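You operate a simulated robot arm through the tools that you are given. There is no shell and no other tool.

The job below is to be done with a simulated robot arm. You get a single attempt, and the scene is never put back.

## Task
Blank off the outlet on the white gasket, clamp it, then open its valve.
Fine: wing screw tight, no weep; the valve stays open.

Only the result counts: the job must be done as asked and must still hold three seconds after the hand-in. Knocking over, shifting, dropping, spilling or breaking anything else fails it.

## Robot
A 7-joint arm with a two-finger parallel gripper, fixed in place. Base frame: the origin is at the foot of the arm, x ahead of it, y to its left, z up. Lengths are in mm, angles in degrees, forces in N, time in s.
Its first joint turns from -132.0 to 132.0 degrees. Payload 3.91 kg.
Tool frame: the origin (TCP) lies between the finger pads and is the grasp point; the fingertips stand 30 mm ahead of it; z points along the fingers, y is the line along which they close. Largest opening 110 mm; finger width 20, thickness 10; the body of the gripper, 48 by 112 mm, starts 55 mm behind the TCP.
Orientation is that of the tool frame in the base frame, as a unit quaternion [w, x, y, z]. With the fingers straight down and closing along the base's y, the tool's x points along the base's -x, its y along +y and its z along -z.

## Interface
- The arm moves only by the tool jog_arm. Its argument "increments" is a list of rows, each an object of numbers (a shift or turn left out is 0, a gripper value left out holds the last): "jaw": the opening, from 0 (shut) to 1 (fully open); "tx", "ty", "tz": the shift along the tool's x, y, z in units of 100 mm (1.0 is 100 mm); "wx", "wy", "wz": the turn, a rotation vector about the tool's x, y, z in units of 180 degrees (1.0 is 180 degrees). In form: [{"jaw": .., "tx": .., "ty": .., "tz": .., "wx": .., "wy": .., "wz": ..}, ...]. A call has 1 to 20 rows; each row is the pose to reach, as a shift and turn from the pose commanded when the call began, along the tool's axes at that moment. A call with a number of a shift or a turn outside -1 to 1 is refused whole. Rows are played at 5 a second. More than 50 mm and 8.6 degrees between two rows, or a gripper value outside its range, and nothing of the call is played. A pose out of reach is approached as far as the arm can. The call stops where the force on the tool passes 40 N (or 10 N more than at its start, if that is more) or the arm is blocked; 0.2 s more then pass. The fingers move at their own pace (about 108 mm/s each) and stop on an object; they squeeze with about 37 N. The grip force told is the motor's: it shows also when the fingers shut on nothing. Time passes only in rows, and 0.2 s behind the last, so rows that repeat a pose let the fingers close. The reply holds the time, the measured pose of the TCP, the force on the tool along the base axes, the opening and the grip force, in the units named above and with some noise, with the torque about the TCP (base axes, N m) and any sound that the robot's microphone picked up.
- Cameras (640 x 400 px; columns grow to the right, rows downward): "scene" is fixed at [398.8, -500, 1634.7]; the picture's right is [0.91, -0.43, 0.00], its down [-0.18, -0.39, -0.91] and it looks along [0.38, 0.82, -0.43] (base axes); focal length 367 px, centre (320, 200). "wrist" rides on the gripper at [72, 17, -103] in the tool frame; the picture's right is [-0.23, 0.97, 0.00], its down [-0.76, -0.18, -0.62] and it looks along [-0.61, -0.14, 0.78] (tool axes); focal length 222 px, centre (320, 200). There is no depth. A picture from a camera that has moved, and an enlarged one, comes with that camera's place and axes in the base frame and with its lens.
- grab_frame(camera): a new picture of that camera. The clock stands still meanwhile.
- zoom(camera, box): a new picture of the part [left, top, right, bottom] of that camera's present view, enlarged. The clock stands still meanwhile.
- hand_in(): hands the job in; it is judged then, once.

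Nothing tells you positions but the pictures and the camera data. Unless the task says otherwise, let go and move clear before handing in.

The tools are called after "Emit:" by a JSON object that holds its "fn" and its "kwargs". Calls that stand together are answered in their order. jog_arm: Moves the arm, as the interface text tells. Its arguments: {"type":"object","properties":{"increments":{"type":"array"}},"required":["increments"]} The other tools are called the same way: grab_frame (camera) takes a picture; zoom (camera, box) takes an enlarged picture of a part of a camera's view; hand_in () hands the job in.

At the start:

```text
time_s: 0.0
ee_pos: [523.8, 407.0, 1308.0]
tool_rot: [0.0, -0.001, 1.0, 0.0]
contact_force: [-1.0, 0.3, 0.1]
wrist_torque: [-0.01, 0.0, 0.0]
gripper_width: 109.9
finger_force: 0.0
```

scene: 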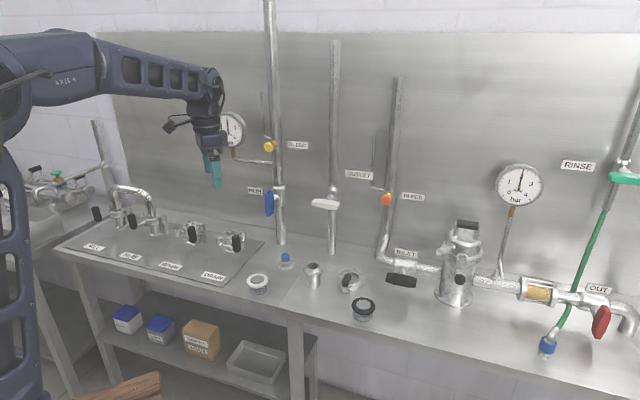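
wrist: 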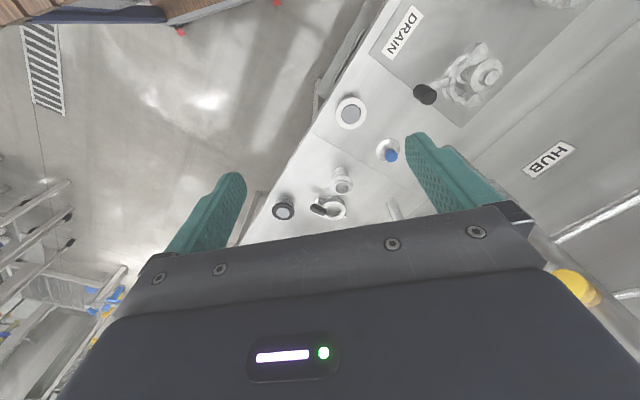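

I see a workbench with a valve plate on the left (labels incl. DRAIN), loose parts (caps, clamp, etc.) on the bench, and pipes with valves behind. I will first zoom into the pictures to identify the outlets, gaskets, blanks and clamp.

Emit:
{"fn": "zoom", "kwargs": {"camera": "scene", "box": [60, 160, 270, 290]}}

Emit:
{"fn": "zoom", "kwargs": {"camera": "scene", "box": [230, 230, 410, 340]}}

Emit:
{"fn": "zoom", "kwargs": {"camera": "scene", "box": [0, 130, 140, 250]}}

Emit:
{"fn": "zoom", "kwargs": {"camera": "scene", "box": [370, 180, 640, 370]}}

Emit:
{"fn": "zoom", "kwargs": {"camera": "scene", "box": [220, 80, 430, 270]}}

Emit:
{"fn": "zoom", "kwargs": {"camera": "scene", "box": [90, 290, 330, 400]}}

```text
3.05 times, centred on (165, 225) of scene
camera zoom: at [398.8, -500.0, 1634.7], right [0.91, -0.43, 0.0], down [-0.18, -0.39, -0.91], along [0.38, 0.82, -0.43], focal length 1119 px, centre (792, 124)
```

zoom: 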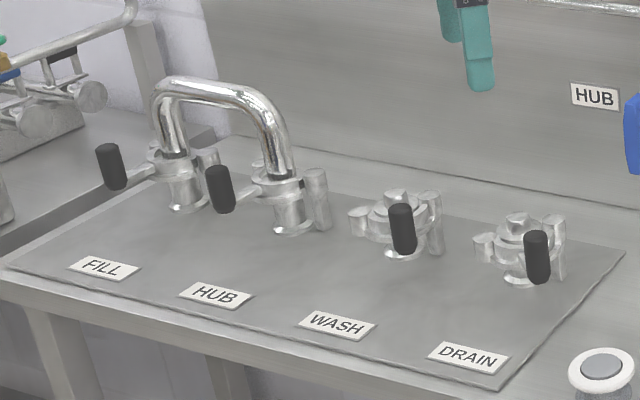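

```text
3.56 times, centred on (320, 285) of scene
camera zoom: at [398.8, -500.0, 1634.7], right [0.91, -0.43, 0.0], down [-0.18, -0.39, -0.91], along [0.38, 0.82, -0.43], focal length 1306 px, centre (320, -102)
```

zoom: 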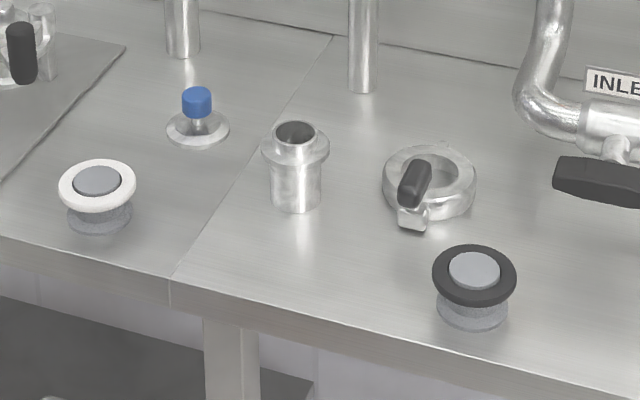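

```text
3.33 times, centred on (70, 190) of scene
camera zoom: at [398.8, -500.0, 1634.7], right [0.91, -0.43, 0.0], down [-0.18, -0.39, -0.91], along [0.38, 0.82, -0.43], focal length 1224 px, centre (1153, 233)
```

zoom: 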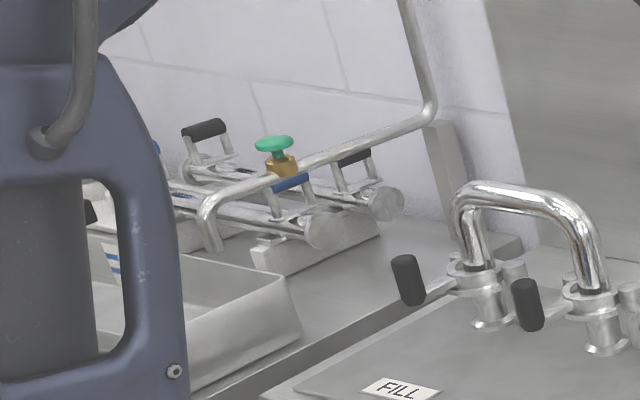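

```text
2.11 times, centred on (505, 275) of scene
camera zoom: at [398.8, -500.0, 1634.7], right [0.91, -0.43, 0.0], down [-0.18, -0.39, -0.91], along [0.38, 0.82, -0.43], focal length 773 px, centre (-70, 42)
```

zoom: 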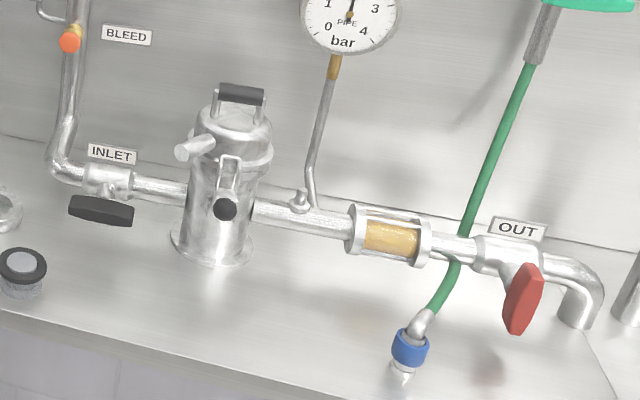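

```text
2.11 times, centred on (325, 175) of scene
camera zoom: at [398.8, -500.0, 1634.7], right [0.91, -0.43, 0.0], down [-0.18, -0.39, -0.91], along [0.38, 0.82, -0.43], focal length 773 px, centre (310, 253)
```

zoom: 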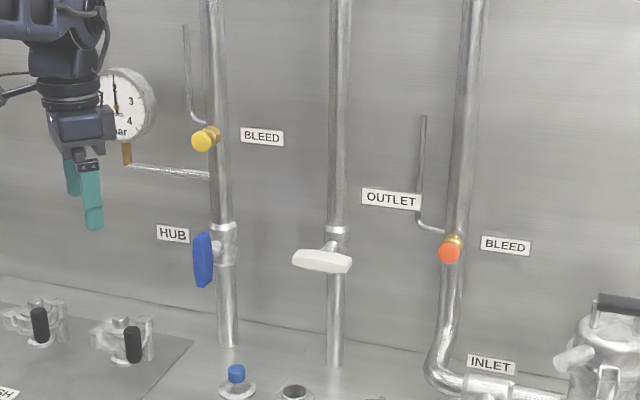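

```text
2.67 times, centred on (210, 345) of scene
camera zoom: at [398.8, -500.0, 1634.7], right [0.91, -0.43, 0.0], down [-0.18, -0.39, -0.91], along [0.38, 0.82, -0.43], focal length 979 px, centre (613, -187)
```

zoom: 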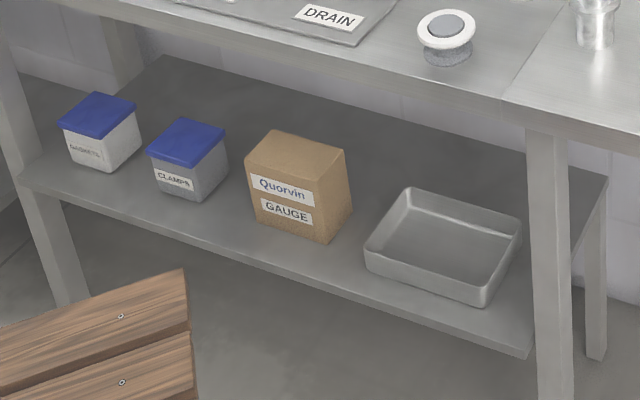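

The scene shows an open ferrule stub (the outlet), a blue-knobbed blank, a loose clamp with a dark wing screw, and a white and a black gasket each on a stand. The white-handled OUTLET valve on the middle pipe is crosswise (closed). I'll take wrist close-ups to triangulate positions.

Emit:
{"fn": "zoom", "kwargs": {"camera": "wrist", "box": [250, 80, 450, 230]}}

Emit:
{"fn": "zoom", "kwargs": {"camera": "scene", "box": [260, 240, 340, 290]}}

Emit:
{"fn": "zoom", "kwargs": {"camera": "scene", "box": [320, 255, 400, 325]}}

Emit:
{"fn": "zoom", "kwargs": {"camera": "scene", "box": [290, 150, 430, 260]}}

Emit:
{"fn": "zoom", "kwargs": {"camera": "scene", "box": [230, 260, 300, 310]}}

```text
2.67 times, centred on (350, 155) of wrist
camera zoom: at [452.0, 424.2, 1412.4], right [0.23, 0.97, 0.0], down [0.76, -0.18, 0.62], along [0.61, -0.14, -0.78], focal length 592 px, centre (240, 320)
```

zoom: 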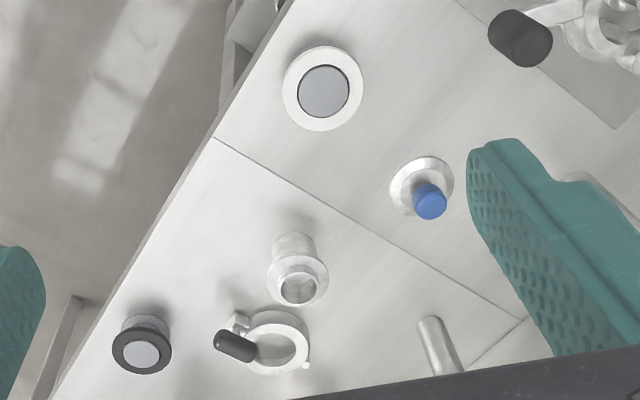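

```text
8.00 times, centred on (300, 265) of scene
camera zoom: at [398.8, -500.0, 1634.7], right [0.91, -0.43, 0.0], down [-0.18, -0.39, -0.91], along [0.38, 0.82, -0.43], focal length 2937 px, centre (480, -320)
```

zoom: 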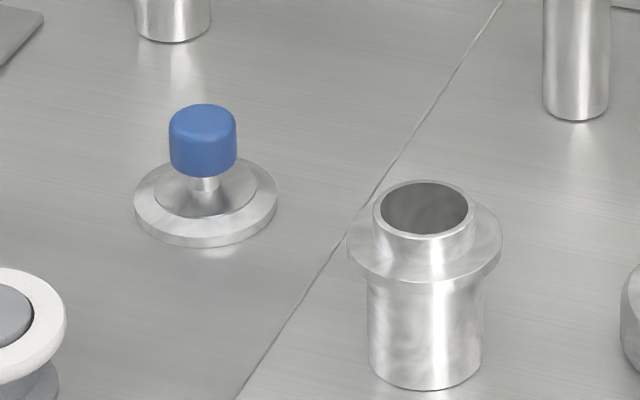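

```text
5.71 times, centred on (360, 290) of scene
camera zoom: at [398.8, -500.0, 1634.7], right [0.91, -0.43, 0.0], down [-0.18, -0.39, -0.91], along [0.38, 0.82, -0.43], focal length 2098 px, centre (91, -314)
```

zoom: 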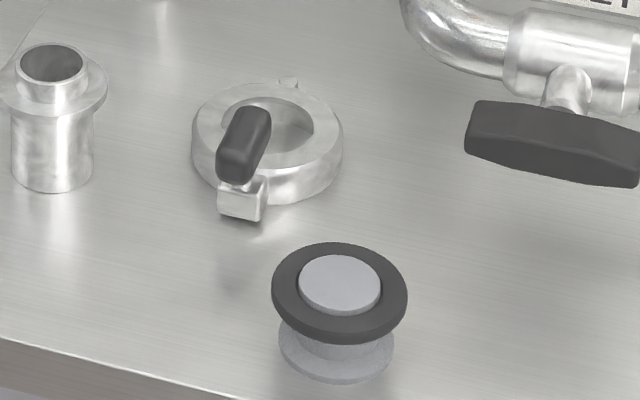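

```text
3.64 times, centred on (360, 205) of scene
camera zoom: at [398.8, -500.0, 1634.7], right [0.91, -0.43, 0.0], down [-0.18, -0.39, -0.91], along [0.38, 0.82, -0.43], focal length 1335 px, centre (174, 182)
```

zoom: 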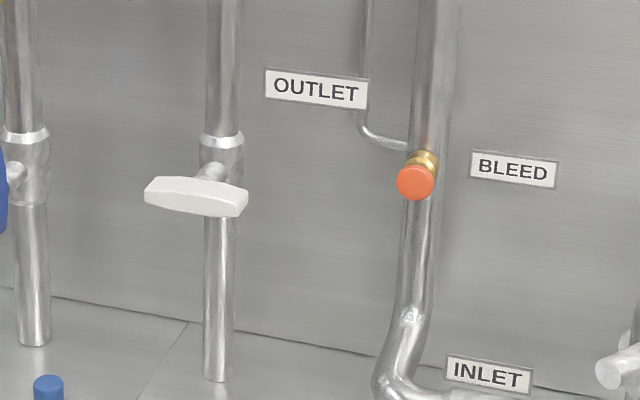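

```text
8.00 times, centred on (265, 285) of scene
camera zoom: at [398.8, -500.0, 1634.7], right [0.91, -0.43, 0.0], down [-0.18, -0.39, -0.91], along [0.38, 0.82, -0.43], focal length 2937 px, centre (760, -480)
```

zoom: 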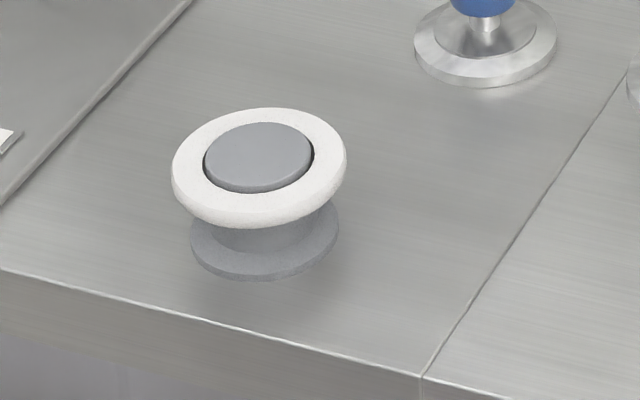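

I locate the stub at about (799, 403), flange top z≈917; the blank at about (752, 540); white gasket at about (624, 456, 895); clamp at about (916, 358); OUTLET valve handle at about (889, 493, 1099). Bench top is near z 855 and the wall is at 45°. I'll move the wrist camera closer for accurate looks.

Emit:
{"fn": "jog_arm", "kwargs": {"increments": [{"jaw": 1, "tx": -0.33, "tz": 0.3}, {"tx": -0.66, "tz": 0.6}, {"tx": -1.0, "tz": 0.9}, {"tx": -1.0, "tz": 0.9}]}}

Emit:
{"fn": "jog_arm", "kwargs": {"increments": [{"tx": -0.33, "tz": 0.3}, {"tx": -0.66, "tz": 0.6}, {"tx": -1.0, "tz": 0.9}, {"tx": -1.0, "tz": 0.9}]}}

Emit:
{"fn": "grab_frame", "kwargs": {"camera": "wrist"}}

Emit:
{"fn": "grab_frame", "kwargs": {"camera": "scene"}}

```text
time_s: 1.0
ee_pos: [625.1, 406.5, 1218.6]
tool_rot: [0.0, -0.001, 1.0, 0.0]
contact_force: [0.2, -0.3, -1.0]
wrist_torque: [0.02, -0.02, -0.01]
gripper_width: 110.1
finger_force: 0.0
```

```text
time_s: 2.0
ee_pos: [724.9, 406.9, 1129.9]
tool_rot: [0.0, 0.0, 1.0, 0.001]
contact_force: [0.4, 0.0, 0.3]
wrist_torque: [0.01, -0.01, 0.02]
gripper_width: 109.7
finger_force: 0.0
```

```text
taken
camera wrist: at [652.5, 424.4, 1233.6], right [0.23, 0.97, 0.0], down [0.76, -0.18, 0.62], along [0.61, -0.14, -0.78], focal length 222 px, centre (320, 200)
```

wrist: 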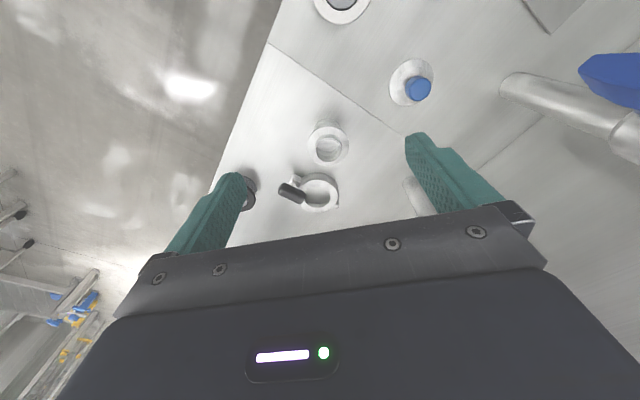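

```text
taken
```

scene: 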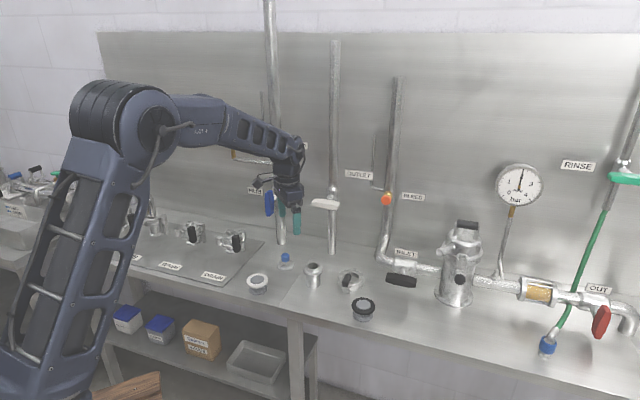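

Emit:
{"fn": "zoom", "kwargs": {"camera": "wrist", "box": [230, 100, 390, 230]}}

Emit:
{"fn": "zoom", "kwargs": {"camera": "wrist", "box": [290, 0, 450, 110]}}

Emit:
{"fn": "zoom", "kwargs": {"camera": "scene", "box": [335, 262, 375, 297]}}

Emit:
{"fn": "zoom", "kwargs": {"camera": "scene", "box": [165, 205, 265, 265]}}

Emit:
{"fn": "zoom", "kwargs": {"camera": "scene", "box": [300, 180, 350, 225]}}

```text
3.08 times, centred on (310, 165) of wrist
camera zoom: at [652.5, 424.4, 1233.6], right [0.23, 0.97, 0.0], down [0.76, -0.18, 0.62], along [0.61, -0.14, -0.78], focal length 684 px, centre (351, 308)
```

zoom: 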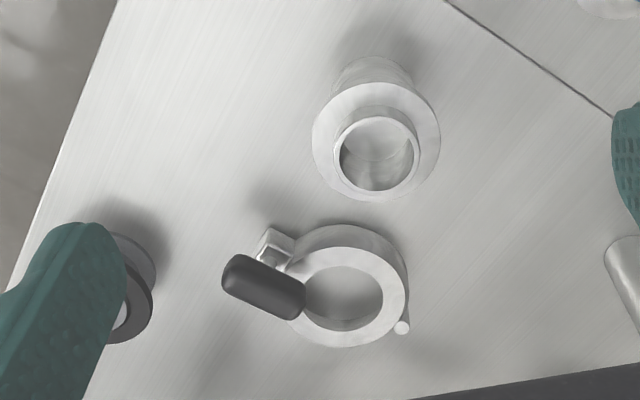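

```text
3.64 times, centred on (370, 55) of wrist
camera zoom: at [652.5, 424.4, 1233.6], right [0.23, 0.97, 0.0], down [0.76, -0.18, 0.62], along [0.61, -0.14, -0.78], focal length 808 px, centre (138, 727)
```

zoom: 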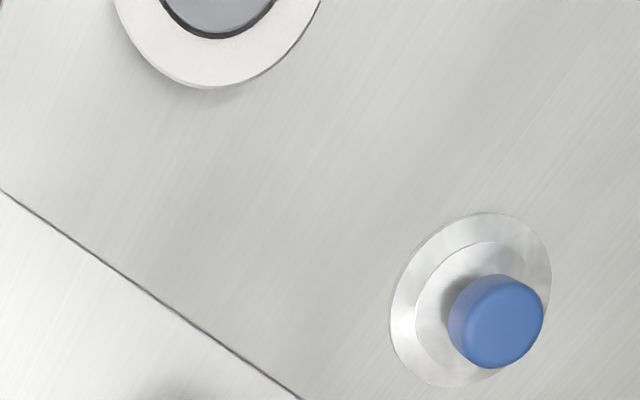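

```text
11.43 times, centred on (355, 280) of scene
camera zoom: at [398.8, -500.0, 1634.7], right [0.91, -0.43, 0.0], down [-0.18, -0.39, -0.91], along [0.38, 0.82, -0.43], focal length 4196 px, centre (-80, -709)
```

zoom: 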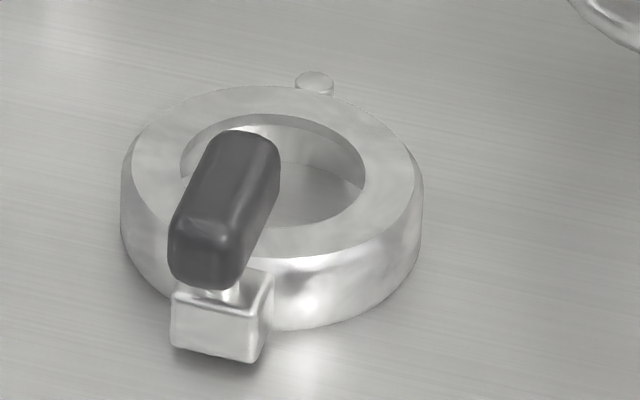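

```text
6.40 times, centred on (215, 235) of scene
camera zoom: at [398.8, -500.0, 1634.7], right [0.91, -0.43, 0.0], down [-0.18, -0.39, -0.91], along [0.38, 0.82, -0.43], focal length 2350 px, centre (992, -24)
```

zoom: 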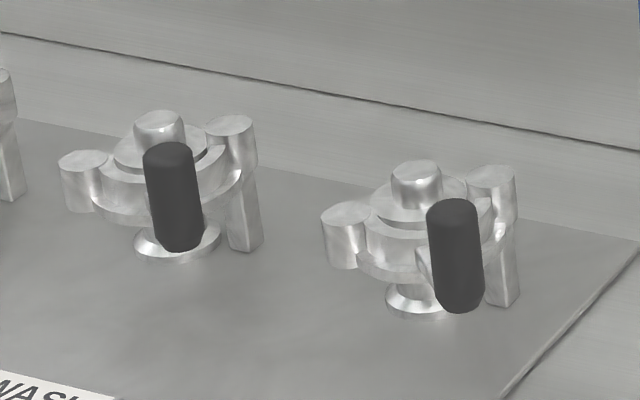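

```text
8.89 times, centred on (325, 202) of scene
camera zoom: at [398.8, -500.0, 1634.7], right [0.91, -0.43, 0.0], down [-0.18, -0.39, -0.91], along [0.38, 0.82, -0.43], focal length 3264 px, centre (276, 178)
```

zoom: 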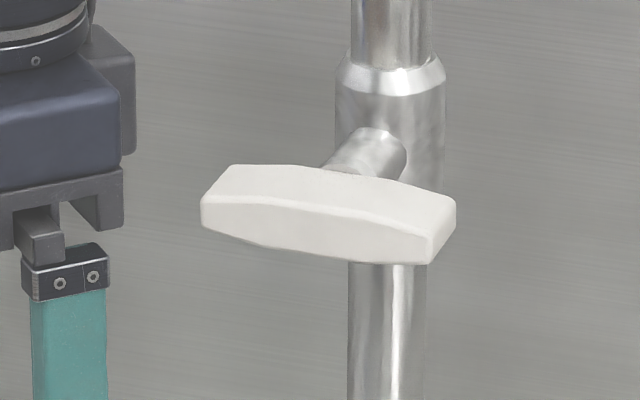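

The clamp is a one-piece ring (centre ≈ (915.5, 359.7), top z ≈ 882, OD ≈ 86) with a lug and a dark wing bar on a vertical screw at ≈ (876, 318, 910). I'll take tighter views for precise centres.

Emit:
{"fn": "zoom", "kwargs": {"camera": "scene", "box": [292, 257, 336, 292]}}

Emit:
{"fn": "zoom", "kwargs": {"camera": "scene", "box": [240, 268, 276, 298]}}

Emit:
{"fn": "zoom", "kwargs": {"camera": "scene", "box": [270, 247, 302, 274]}}

Emit:
{"fn": "zoom", "kwargs": {"camera": "wrist", "box": [300, 115, 364, 155]}}

Emit:
{"fn": "zoom", "kwargs": {"camera": "wrist", "box": [270, 165, 350, 215]}}

```text
11.43 times, centred on (314, 274) of scene
camera zoom: at [398.8, -500.0, 1634.7], right [0.91, -0.43, 0.0], down [-0.18, -0.39, -0.91], along [0.38, 0.82, -0.43], focal length 4196 px, centre (389, -651)
```

zoom: 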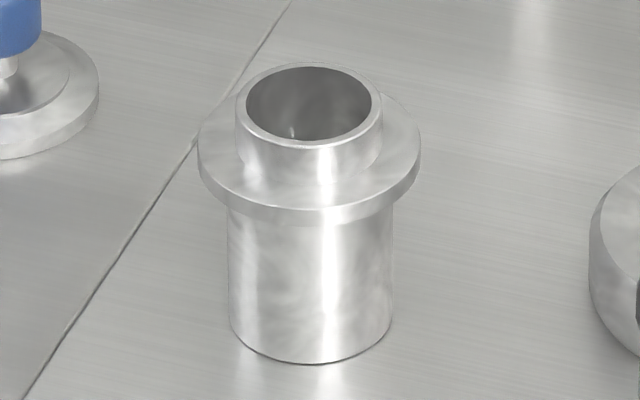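

```text
13.33 times, centred on (258, 283) of scene
camera zoom: at [398.8, -500.0, 1634.7], right [0.91, -0.43, 0.0], down [-0.18, -0.39, -0.91], along [0.38, 0.82, -0.43], focal length 4896 px, centre (1147, -907)
```

zoom: 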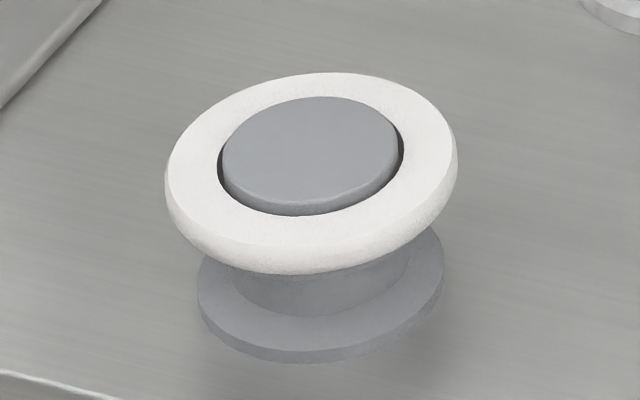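

```text
14.81 times, centred on (286, 260) of scene
camera zoom: at [398.8, -500.0, 1634.7], right [0.91, -0.43, 0.0], down [-0.18, -0.39, -0.91], along [0.38, 0.82, -0.43], focal length 5440 px, centre (824, -696)
```

zoom: 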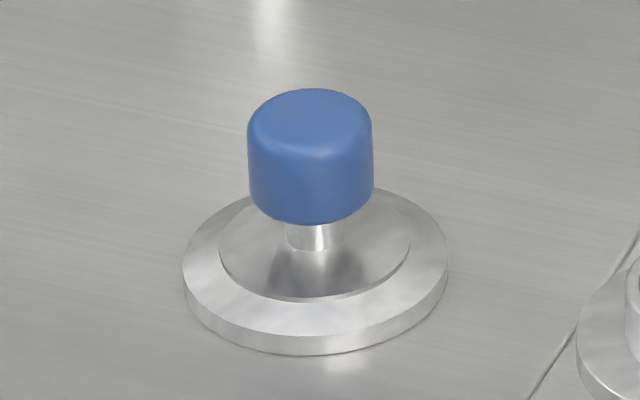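

```text
10.00 times, centred on (332, 135) of wrist
camera zoom: at [652.5, 424.4, 1233.6], right [0.23, 0.97, 0.0], down [0.76, -0.18, 0.62], along [0.61, -0.14, -0.78], focal length 2221 px, centre (200, 850)
```

zoom: 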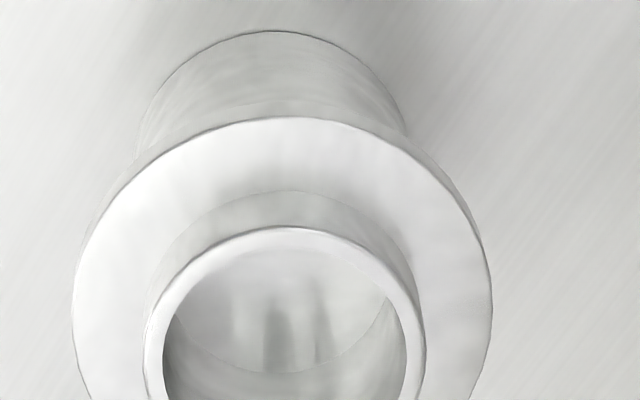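

```text
8.00 times, centred on (310, 190) of wrist
camera zoom: at [652.5, 424.4, 1233.6], right [0.23, 0.97, 0.0], down [0.76, -0.18, 0.62], along [0.61, -0.14, -0.78], focal length 1777 px, centre (400, 280)
```

zoom: 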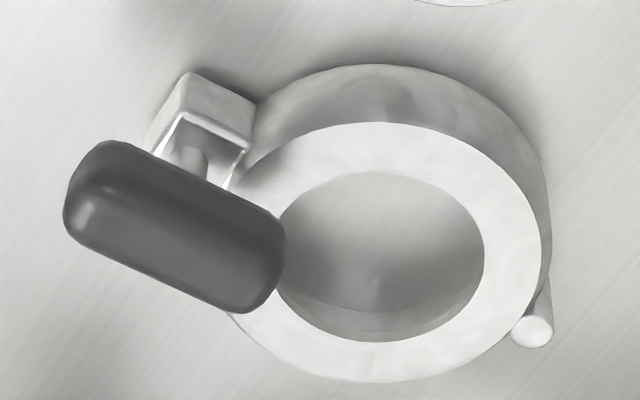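

Everything is consistent so far: stub ≈ (798, 403) with spigot top ≈ 932 and flange top ≈ 917, gasket ≈ (624.5, 456). I now move above the white gasket, turning the tool so the fingers close along the wall direction.

Emit:
{"fn": "jog_arm", "kwargs": {"increments": [{"jaw": 1, "tx": 0.166, "ty": 0.08, "tz": 0.15, "wz": -0.0417}, {"tx": 0.333, "ty": 0.16, "tz": 0.3, "wz": -0.0833}, {"tx": 0.5, "ty": 0.24, "tz": 0.45, "wz": -0.125}, {"tx": 0.666, "ty": 0.32, "tz": 0.6, "wz": -0.1667}, {"tx": 0.83, "ty": 0.4, "tz": 0.75, "wz": -0.2083}, {"tx": 1.0, "ty": 0.49, "tz": 0.9, "wz": -0.25}, {"tx": 1.0, "ty": 0.49, "tz": 0.9, "wz": -0.25}]}}

Emit:
{"fn": "grab_frame", "kwargs": {"camera": "wrist"}}

Emit:
{"fn": "grab_frame", "kwargs": {"camera": "scene"}}

```text
time_s: 3.6
ee_pos: [624.9, 457.2, 1039.7]
tool_rot: [0.0, -0.384, 0.923, 0.001]
contact_force: [0.2, -0.2, 0.1]
wrist_torque: [0.03, -0.01, -0.01]
gripper_width: 109.9
finger_force: 0.0
```

```text
taken
camera wrist: at [560.9, 417.7, 1142.4], right [-0.53, 0.85, 0.0], down [0.66, 0.41, 0.62], along [0.53, 0.33, -0.78], focal length 222 px, centre (320, 200)
```

wrist: 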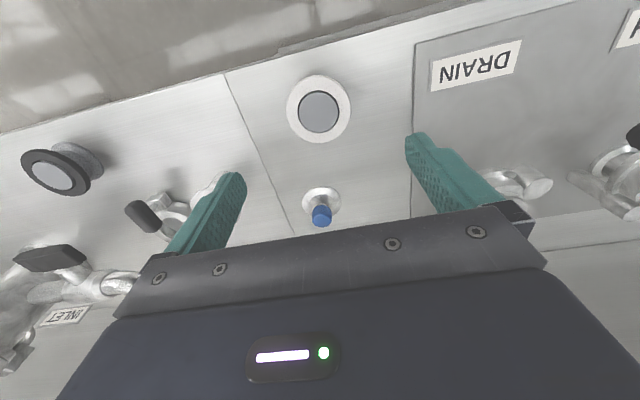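

```text
taken
```

scene: 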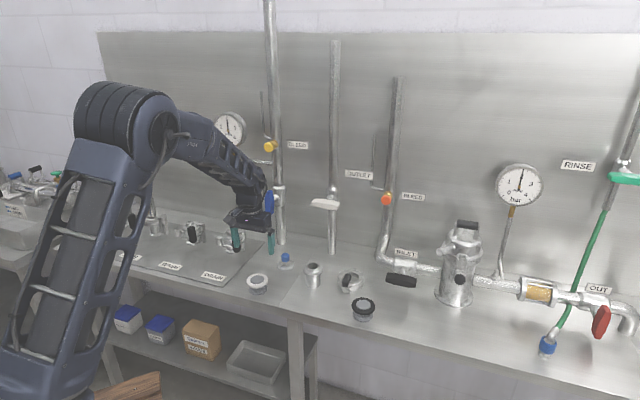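

The tool is turned to align with the bench and sits near the gasket. I zoom on the gasket in both cameras to refine its centre.

Emit:
{"fn": "zoom", "kwargs": {"camera": "wrist", "box": [272, 65, 368, 155]}}

Emit:
{"fn": "zoom", "kwargs": {"camera": "scene", "box": [210, 200, 290, 300]}}

Emit:
{"fn": "zoom", "kwargs": {"camera": "wrist", "box": [180, 100, 500, 220]}}

```text
4.44 times, centred on (320, 110) of wrist
camera zoom: at [560.9, 417.7, 1142.4], right [-0.53, 0.85, 0.0], down [0.66, 0.41, 0.62], along [0.53, 0.33, -0.78], focal length 987 px, centre (320, 600)
```

zoom: 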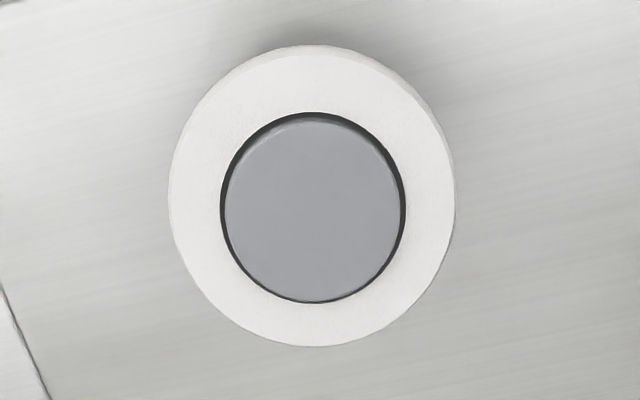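

```text
4.00 times, centred on (250, 250) of scene
camera zoom: at [398.8, -500.0, 1634.7], right [0.91, -0.43, 0.0], down [-0.18, -0.39, -0.91], along [0.38, 0.82, -0.43], focal length 1469 px, centre (600, 0)
```

zoom: 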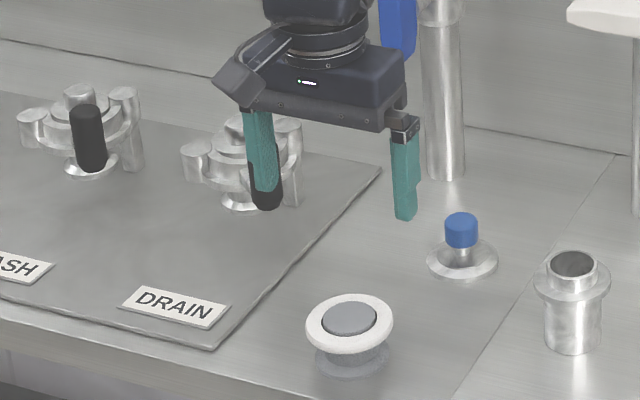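

```text
2.00 times, centred on (340, 160) of wrist
camera zoom: at [560.9, 417.7, 1142.4], right [-0.53, 0.85, 0.0], down [0.66, 0.41, 0.62], along [0.53, 0.33, -0.78], focal length 444 px, centre (280, 280)
```

zoom: 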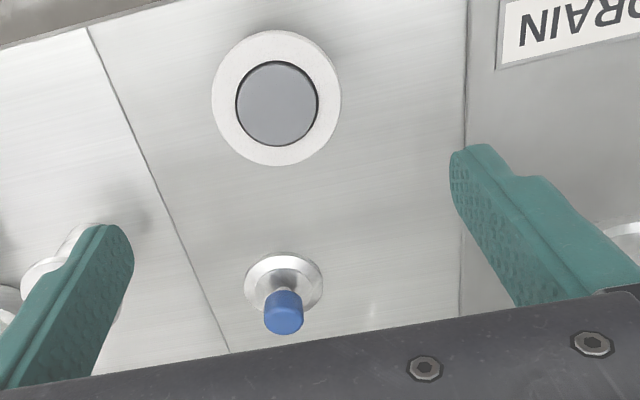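

Gasket centre comes out at about (625.5, 456.4), top z ≈ 898. I descend straight down over it with open fingers and check the alignment halfway.

Emit:
{"fn": "jog_arm", "kwargs": {"increments": [{"ty": -0.008, "tz": 0.4}, {"ty": -0.008, "tz": 0.8}, {"ty": -0.008, "tz": 1.0}, {"ty": -0.008, "tz": 1.0}]}}

Emit:
{"fn": "grab_frame", "kwargs": {"camera": "wrist"}}

Emit:
{"fn": "zoom", "kwargs": {"camera": "scene", "box": [226, 250, 290, 300]}}

```text
time_s: 4.6
ee_pos: [623.6, 456.6, 938.6]
tool_rot: [-0.001, -0.383, 0.924, 0.0]
contact_force: [-0.1, -1.1, -1.2]
wrist_torque: [0.02, 0.04, -0.02]
gripper_width: 110.0
finger_force: 0.0
```

```text
taken
camera wrist: at [560.8, 416.3, 1042.5], right [-0.53, 0.85, 0.0], down [0.66, 0.41, 0.62], along [0.53, 0.33, -0.78], focal length 222 px, centre (320, 200)
```

wrist: 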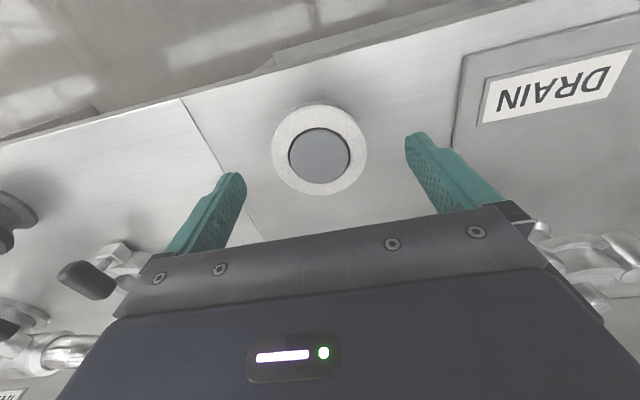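

```text
8.00 times, centred on (258, 275) of scene
camera zoom: at [398.8, -500.0, 1634.7], right [0.91, -0.43, 0.0], down [-0.18, -0.39, -0.91], along [0.38, 0.82, -0.43], focal length 2937 px, centre (816, -400)
```

zoom: 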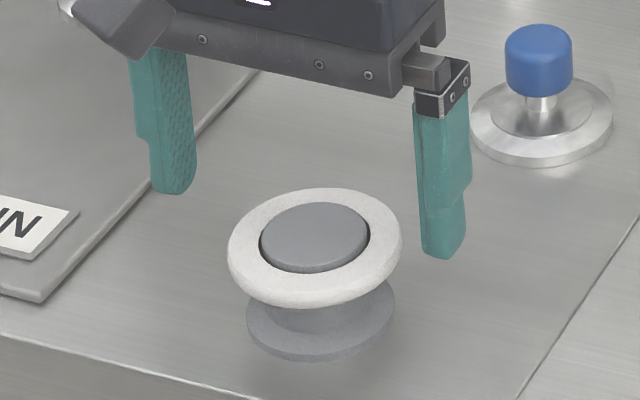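

Emit:
{"fn": "zoom", "kwargs": {"camera": "wrist", "box": [256, 100, 384, 200]}}

```text
4.00 times, centred on (320, 150) of wrist
camera zoom: at [560.8, 416.3, 1042.5], right [-0.53, 0.85, 0.0], down [0.66, 0.41, 0.62], along [0.53, 0.33, -0.78], focal length 888 px, centre (320, 400)
```

zoom: 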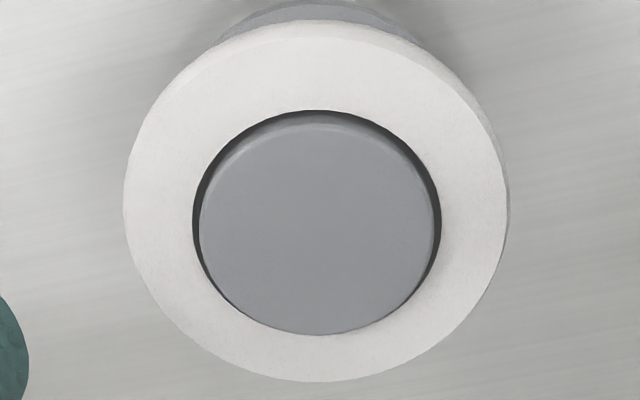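

The gasket is centred in the tool frame within about half a millimetre. I go down to TCP z ≈ 905 and close on its rim.

Emit:
{"fn": "jog_arm", "kwargs": {"increments": [{"jaw": 1, "ty": -0.004, "tz": 0.17}, {"ty": -0.004, "tz": 0.335}, {"ty": -0.004, "tz": 0.335}]}}

Emit:
{"fn": "zoom", "kwargs": {"camera": "scene", "box": [226, 250, 290, 300]}}

Emit:
{"fn": "grab_frame", "kwargs": {"camera": "wrist"}}

```text
time_s: 5.4
ee_pos: [623.9, 455.7, 904.4]
tool_rot: [0.001, -0.383, 0.924, 0.0]
contact_force: [-0.6, -0.8, 0.7]
wrist_torque: [-0.01, 0.01, 0.01]
gripper_width: 109.9
finger_force: 0.1
```

```text
8.00 times, centred on (258, 275) of scene
camera zoom: at [398.8, -500.0, 1634.7], right [0.91, -0.43, 0.0], down [-0.18, -0.39, -0.91], along [0.38, 0.82, -0.43], focal length 2937 px, centre (816, -400)
```

zoom: 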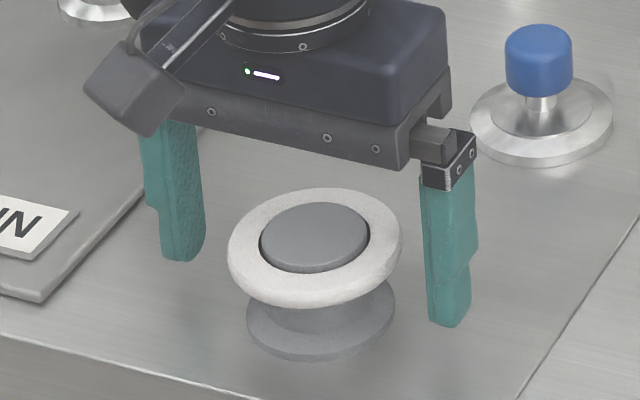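

```text
taken
camera wrist: at [561.5, 416.5, 1008.8], right [-0.53, 0.85, 0.0], down [0.66, 0.41, 0.62], along [0.53, 0.33, -0.78], focal length 222 px, centre (320, 200)
```

wrist: 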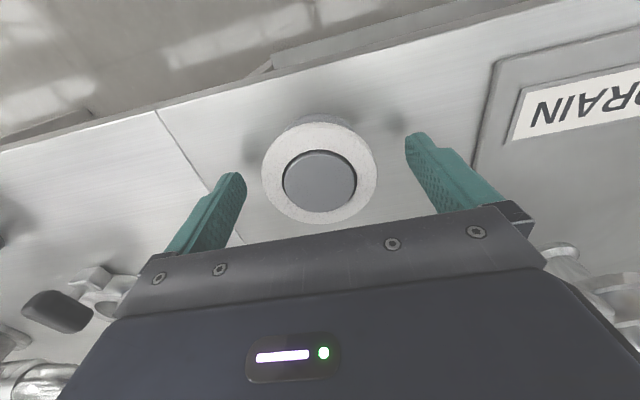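

Fingers straddle the gasket evenly at the right height. I close on it now.

Emit:
{"fn": "jog_arm", "kwargs": {"increments": [{"jaw": 0.7}, {"jaw": 0.6}, {"jaw": 0.55}, {"jaw": 0.55}, {"jaw": 0.55}]}}

Emit:
{"fn": "zoom", "kwargs": {"camera": "scene", "box": [226, 250, 290, 300]}}

Emit:
{"fn": "zoom", "kwargs": {"camera": "wrist", "box": [240, 100, 400, 230]}}

```text
time_s: 6.6
ee_pos: [624.3, 456.4, 904.8]
tool_rot: [0.001, -0.382, 0.924, 0.0]
contact_force: [-1.0, 0.1, -0.1]
wrist_torque: [-0.02, 0.01, 0.02]
gripper_width: 67.5
finger_force: 36.2
```

```text
8.00 times, centred on (258, 275) of scene
camera zoom: at [398.8, -500.0, 1634.7], right [0.91, -0.43, 0.0], down [-0.18, -0.39, -0.91], along [0.38, 0.82, -0.43], focal length 2937 px, centre (816, -400)
```

zoom: 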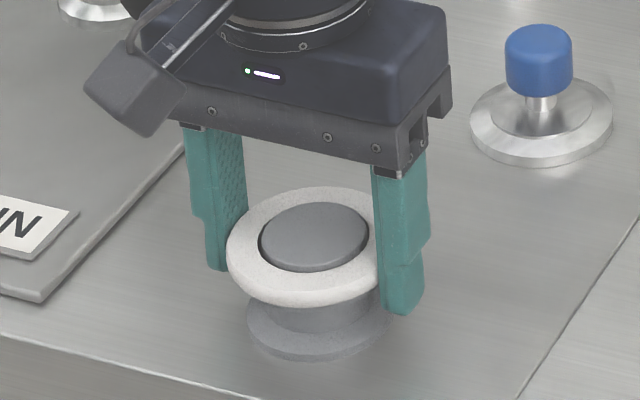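

```text
3.08 times, centred on (320, 165) of wrist
camera zoom: at [561.7, 416.5, 1009.0], right [-0.53, 0.85, 0.0], down [0.66, 0.41, 0.62], along [0.53, 0.33, -0.78], focal length 684 px, centre (320, 308)
```

zoom: 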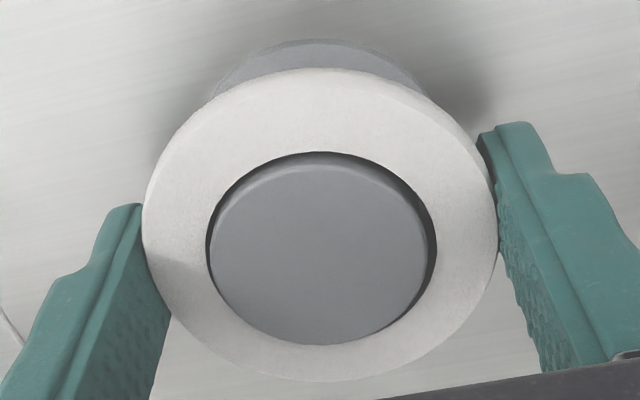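

The gasket is gripped at 67.5 mm with 36 N. I lift slowly straight up off the boss and check that only the gasket comes along.

Emit:
{"fn": "jog_arm", "kwargs": {"increments": [{"jaw": 0.5, "tz": -0.05}, {"tz": -0.12}, {"tz": -0.2}, {"tz": -0.3}, {"tz": -0.45}, {"tz": -0.6}, {"tz": -0.6}]}}

Emit:
{"fn": "zoom", "kwargs": {"camera": "scene", "box": [226, 240, 290, 300]}}

Emit:
{"fn": "zoom", "kwargs": {"camera": "wrist", "box": [240, 100, 400, 230]}}

```text
time_s: 8.2
ee_pos: [624.4, 455.3, 965.4]
tool_rot: [0.0, -0.383, 0.924, 0.0]
contact_force: [-0.5, 0.8, 0.4]
wrist_torque: [-0.01, -0.03, 0.01]
gripper_width: 67.7
finger_force: 37.2
```

```text
6.67 times, centred on (258, 270) of scene
camera zoom: at [398.8, -500.0, 1634.7], right [0.91, -0.43, 0.0], down [-0.18, -0.39, -0.91], along [0.38, 0.82, -0.43], focal length 2448 px, centre (733, -267)
```

zoom: 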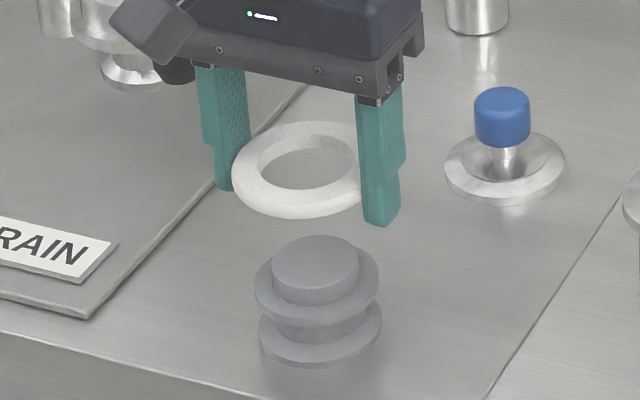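

```text
3.08 times, centred on (320, 165) of wrist
camera zoom: at [562.0, 416.1, 1069.1], right [-0.53, 0.85, 0.0], down [0.66, 0.41, 0.62], along [0.53, 0.33, -0.78], focal length 684 px, centre (320, 308)
```

zoom: 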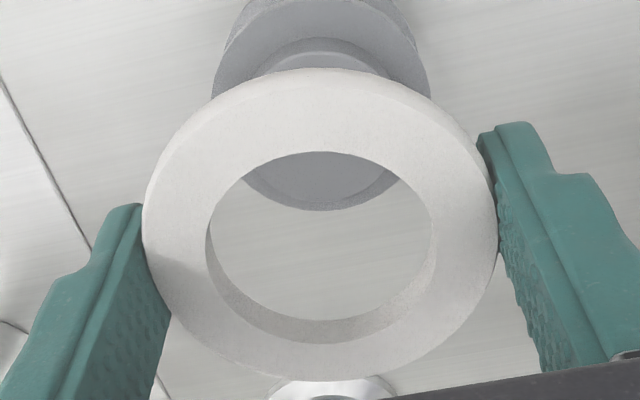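

The gasket came off cleanly and sits level in the fingers. I raise it and carry it above the stub.

Emit:
{"fn": "jog_arm", "kwargs": {"increments": [{"jaw": 0.5, "tx": 0, "ty": 0, "tz": -0.2}, {"tx": -0.1, "ty": -0.2, "tz": -0.35}, {"tx": -0.21, "ty": -0.4, "tz": -0.4}, {"tx": -0.32, "ty": -0.6, "tz": -0.4}, {"tx": -0.425, "ty": -0.802, "tz": -0.4}, {"tx": -0.425, "ty": -0.802, "tz": -0.4}]}}

Emit:
{"fn": "jog_arm", "kwargs": {"increments": [{"tx": -0.1, "ty": -0.2}, {"tx": -0.21, "ty": -0.4}, {"tx": -0.32, "ty": -0.6}, {"tx": -0.425, "ty": -0.802}, {"tx": -0.425, "ty": -0.802}, {"tx": -0.425, "ty": -0.802}]}}

Emit:
{"fn": "zoom", "kwargs": {"camera": "scene", "box": [280, 230, 344, 290]}}

Emit:
{"fn": "zoom", "kwargs": {"camera": "wrist", "box": [240, 100, 400, 230]}}

```text
time_s: 9.6
ee_pos: [711.7, 428.1, 1004.9]
tool_rot: [0.0, -0.383, 0.924, 0.0]
contact_force: [0.1, -0.4, -0.4]
wrist_torque: [-0.04, 0.01, 0.03]
gripper_width: 67.8
finger_force: 36.3
```

```text
time_s: 11.0
ee_pos: [797.6, 402.5, 1005.1]
tool_rot: [0.0, -0.383, 0.924, 0.001]
contact_force: [0.4, -0.6, 0.3]
wrist_torque: [0.0, 0.01, 0.01]
gripper_width: 67.5
finger_force: 36.6
```

```text
6.67 times, centred on (312, 260) of scene
camera zoom: at [398.8, -500.0, 1634.7], right [0.91, -0.43, 0.0], down [-0.18, -0.39, -0.91], along [0.38, 0.82, -0.43], focal length 2448 px, centre (373, -200)
```

zoom: 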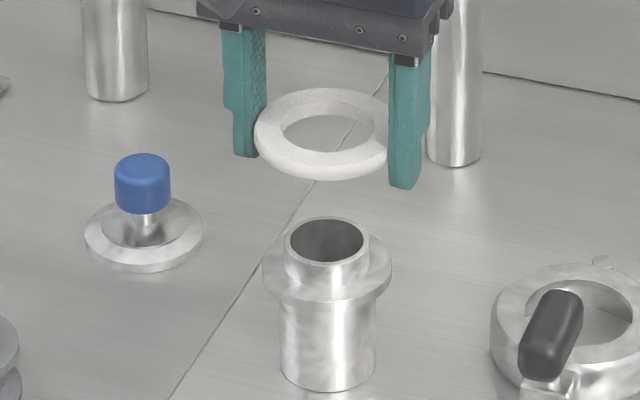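

```text
3.08 times, centred on (320, 165) of wrist
camera zoom: at [736.1, 363.3, 1109.2], right [-0.53, 0.85, 0.0], down [0.66, 0.41, 0.62], along [0.53, 0.33, -0.78], focal length 684 px, centre (320, 308)
```

zoom: 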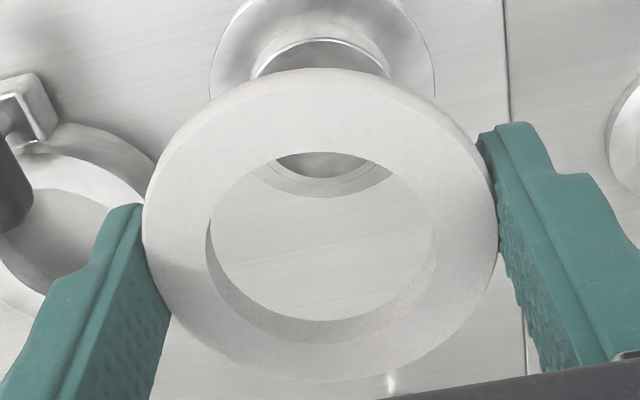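

The gasket is nearly aligned over the spigot. I descend to just above the spigot top and compare the two rings in both views.

Emit:
{"fn": "jog_arm", "kwargs": {"increments": [{"tx": 0.005, "tz": 0.2}, {"tx": 0.008, "tz": 0.4}, {"tx": 0.008, "tz": 0.5}, {"tx": 0.008, "tz": 0.5}]}}

Emit:
{"fn": "zoom", "kwargs": {"camera": "scene", "box": [292, 250, 340, 280]}}

Emit:
{"fn": "zoom", "kwargs": {"camera": "wrist", "box": [256, 110, 384, 210]}}

```text
time_s: 12.0
ee_pos: [797.2, 401.6, 955.3]
tool_rot: [0.0, -0.383, 0.924, 0.0]
contact_force: [0.7, 0.7, -0.3]
wrist_torque: [0.01, -0.01, -0.04]
gripper_width: 67.6
finger_force: 37.1
```

```text
13.33 times, centred on (316, 265) of scene
camera zoom: at [398.8, -500.0, 1634.7], right [0.91, -0.43, 0.0], down [-0.18, -0.39, -0.91], along [0.38, 0.82, -0.43], focal length 4896 px, centre (373, -667)
```

zoom: 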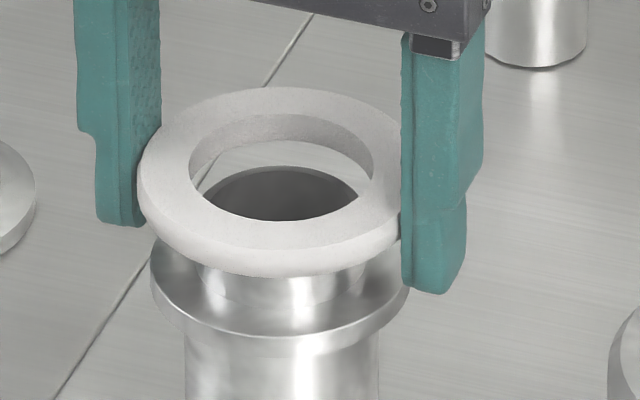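

```text
4.00 times, centred on (320, 160) of wrist
camera zoom: at [735.1, 362.3, 1058.4], right [-0.53, 0.85, 0.0], down [0.66, 0.41, 0.62], along [0.53, 0.33, -0.78], focal length 888 px, centre (320, 360)
```

zoom: 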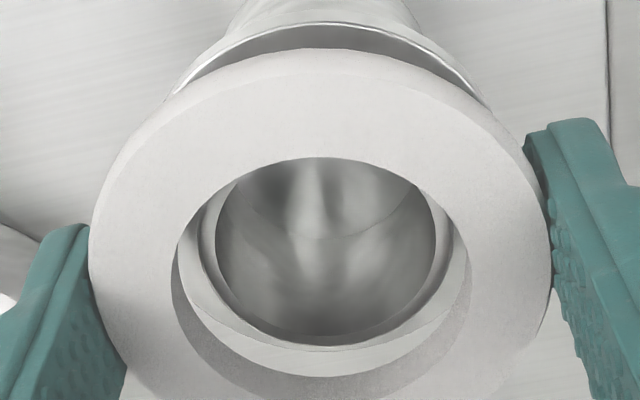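

Emit:
{"fn": "zoom", "kwargs": {"camera": "wrist", "box": [264, 130, 376, 222]}}

Emit:
{"fn": "zoom", "kwargs": {"camera": "scene", "box": [300, 255, 330, 274]}}

```text
4.35 times, centred on (320, 176) of wrist
camera zoom: at [735.1, 362.3, 1058.4], right [-0.53, 0.85, 0.0], down [0.66, 0.41, 0.62], along [0.53, 0.33, -0.78], focal length 966 px, centre (320, 304)
```

zoom: 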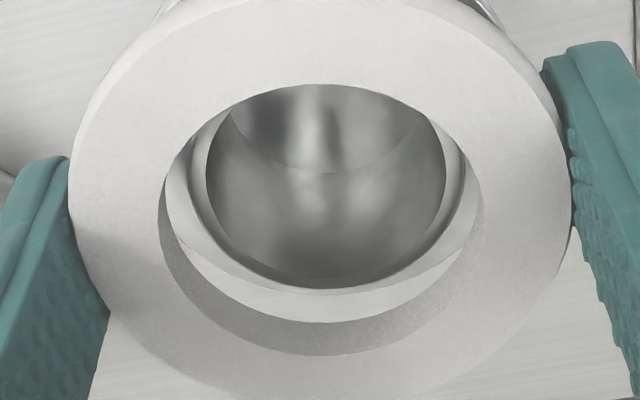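

```text
16.00 times, centred on (315, 264) of scene
camera zoom: at [398.8, -500.0, 1634.7], right [0.91, -0.43, 0.0], down [-0.18, -0.39, -0.91], along [0.38, 0.82, -0.43], focal length 5875 px, centre (400, -832)
```

zoom: 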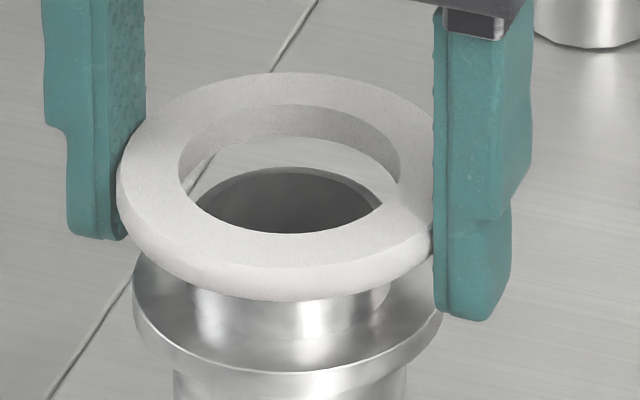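

Emit:
{"fn": "zoom", "kwargs": {"camera": "wrist", "box": [280, 165, 344, 195]}}

Emit:
{"fn": "zoom", "kwargs": {"camera": "wrist", "box": [275, 145, 315, 175]}}

Emit:
{"fn": "zoom", "kwargs": {"camera": "wrist", "box": [325, 145, 365, 175]}}

```text
10.00 times, centred on (312, 180) of wrist
camera zoom: at [735.1, 362.3, 1058.4], right [-0.53, 0.85, 0.0], down [0.66, 0.41, 0.62], along [0.53, 0.33, -0.78], focal length 2221 px, centre (400, 400)
```

zoom: 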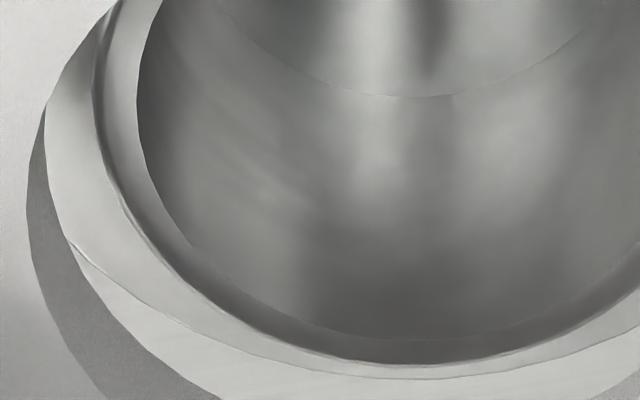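

```text
13.33 times, centred on (295, 160) of wrist
camera zoom: at [735.1, 362.3, 1058.4], right [-0.53, 0.85, 0.0], down [0.66, 0.41, 0.62], along [0.53, 0.33, -0.78], focal length 2962 px, centre (653, 733)
```

zoom: 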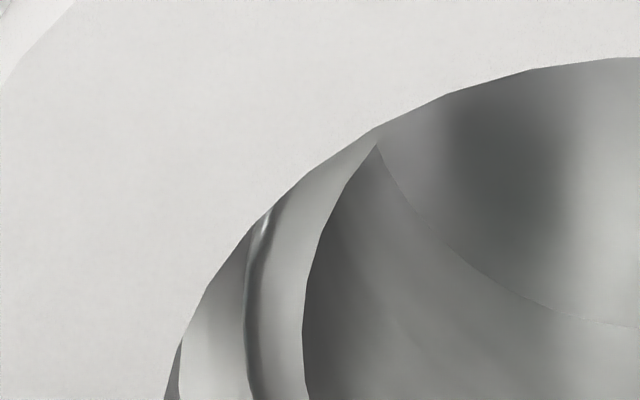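

```text
13.33 times, centred on (345, 160) of wrist
camera zoom: at [735.1, 362.3, 1058.4], right [-0.53, 0.85, 0.0], down [0.66, 0.41, 0.62], along [0.53, 0.33, -0.78], focal length 2962 px, centre (-13, 733)
```

zoom: 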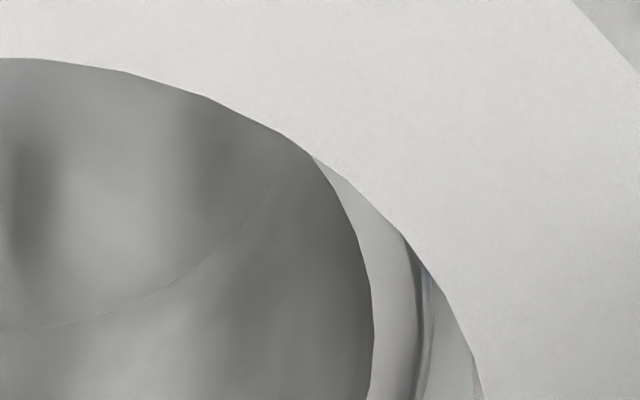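

The two views' sideways readings put the gasket within about half a millimetre of the spigot axis. I lower it gently around the spigot, watching the force.

Emit:
{"fn": "jog_arm", "kwargs": {"increments": [{"ty": 0.004, "tz": 0.03}, {"ty": 0.004, "tz": 0.06}, {"ty": 0.004, "tz": 0.09}, {"ty": 0.004, "tz": 0.11}, {"ty": 0.004, "tz": 0.13}, {"ty": 0.004, "tz": 0.15}]}}

Emit:
{"fn": "zoom", "kwargs": {"camera": "scene", "box": [292, 250, 340, 280]}}

Emit:
{"fn": "zoom", "kwargs": {"camera": "wrist", "box": [264, 130, 376, 222]}}

```text
time_s: 13.4
ee_pos: [797.7, 401.2, 939.7]
tool_rot: [0.0, -0.382, 0.924, 0.0]
contact_force: [-0.2, -0.1, -0.5]
wrist_torque: [0.02, 0.0, 0.0]
gripper_width: 67.5
finger_force: 37.1
```

```text
13.33 times, centred on (316, 265) of scene
camera zoom: at [398.8, -500.0, 1634.7], right [0.91, -0.43, 0.0], down [-0.18, -0.39, -0.91], along [0.38, 0.82, -0.43], focal length 4896 px, centre (373, -667)
```

zoom: 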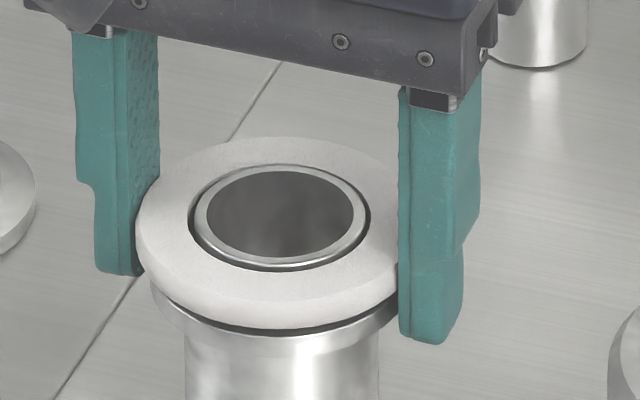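

```text
4.35 times, centred on (320, 176) of wrist
camera zoom: at [734.5, 362.5, 1043.7], right [-0.53, 0.85, 0.0], down [0.66, 0.41, 0.62], along [0.53, 0.33, -0.78], focal length 966 px, centre (320, 304)
```

zoom: 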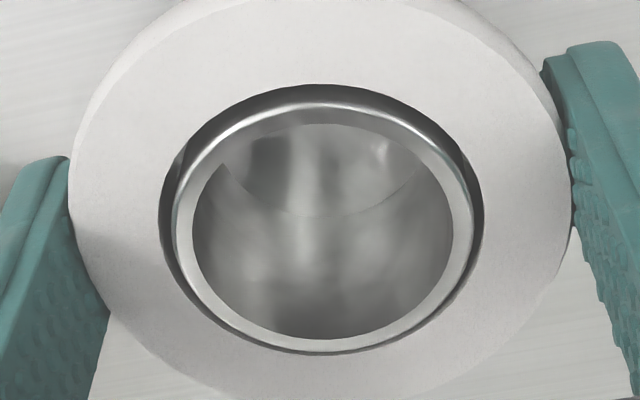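

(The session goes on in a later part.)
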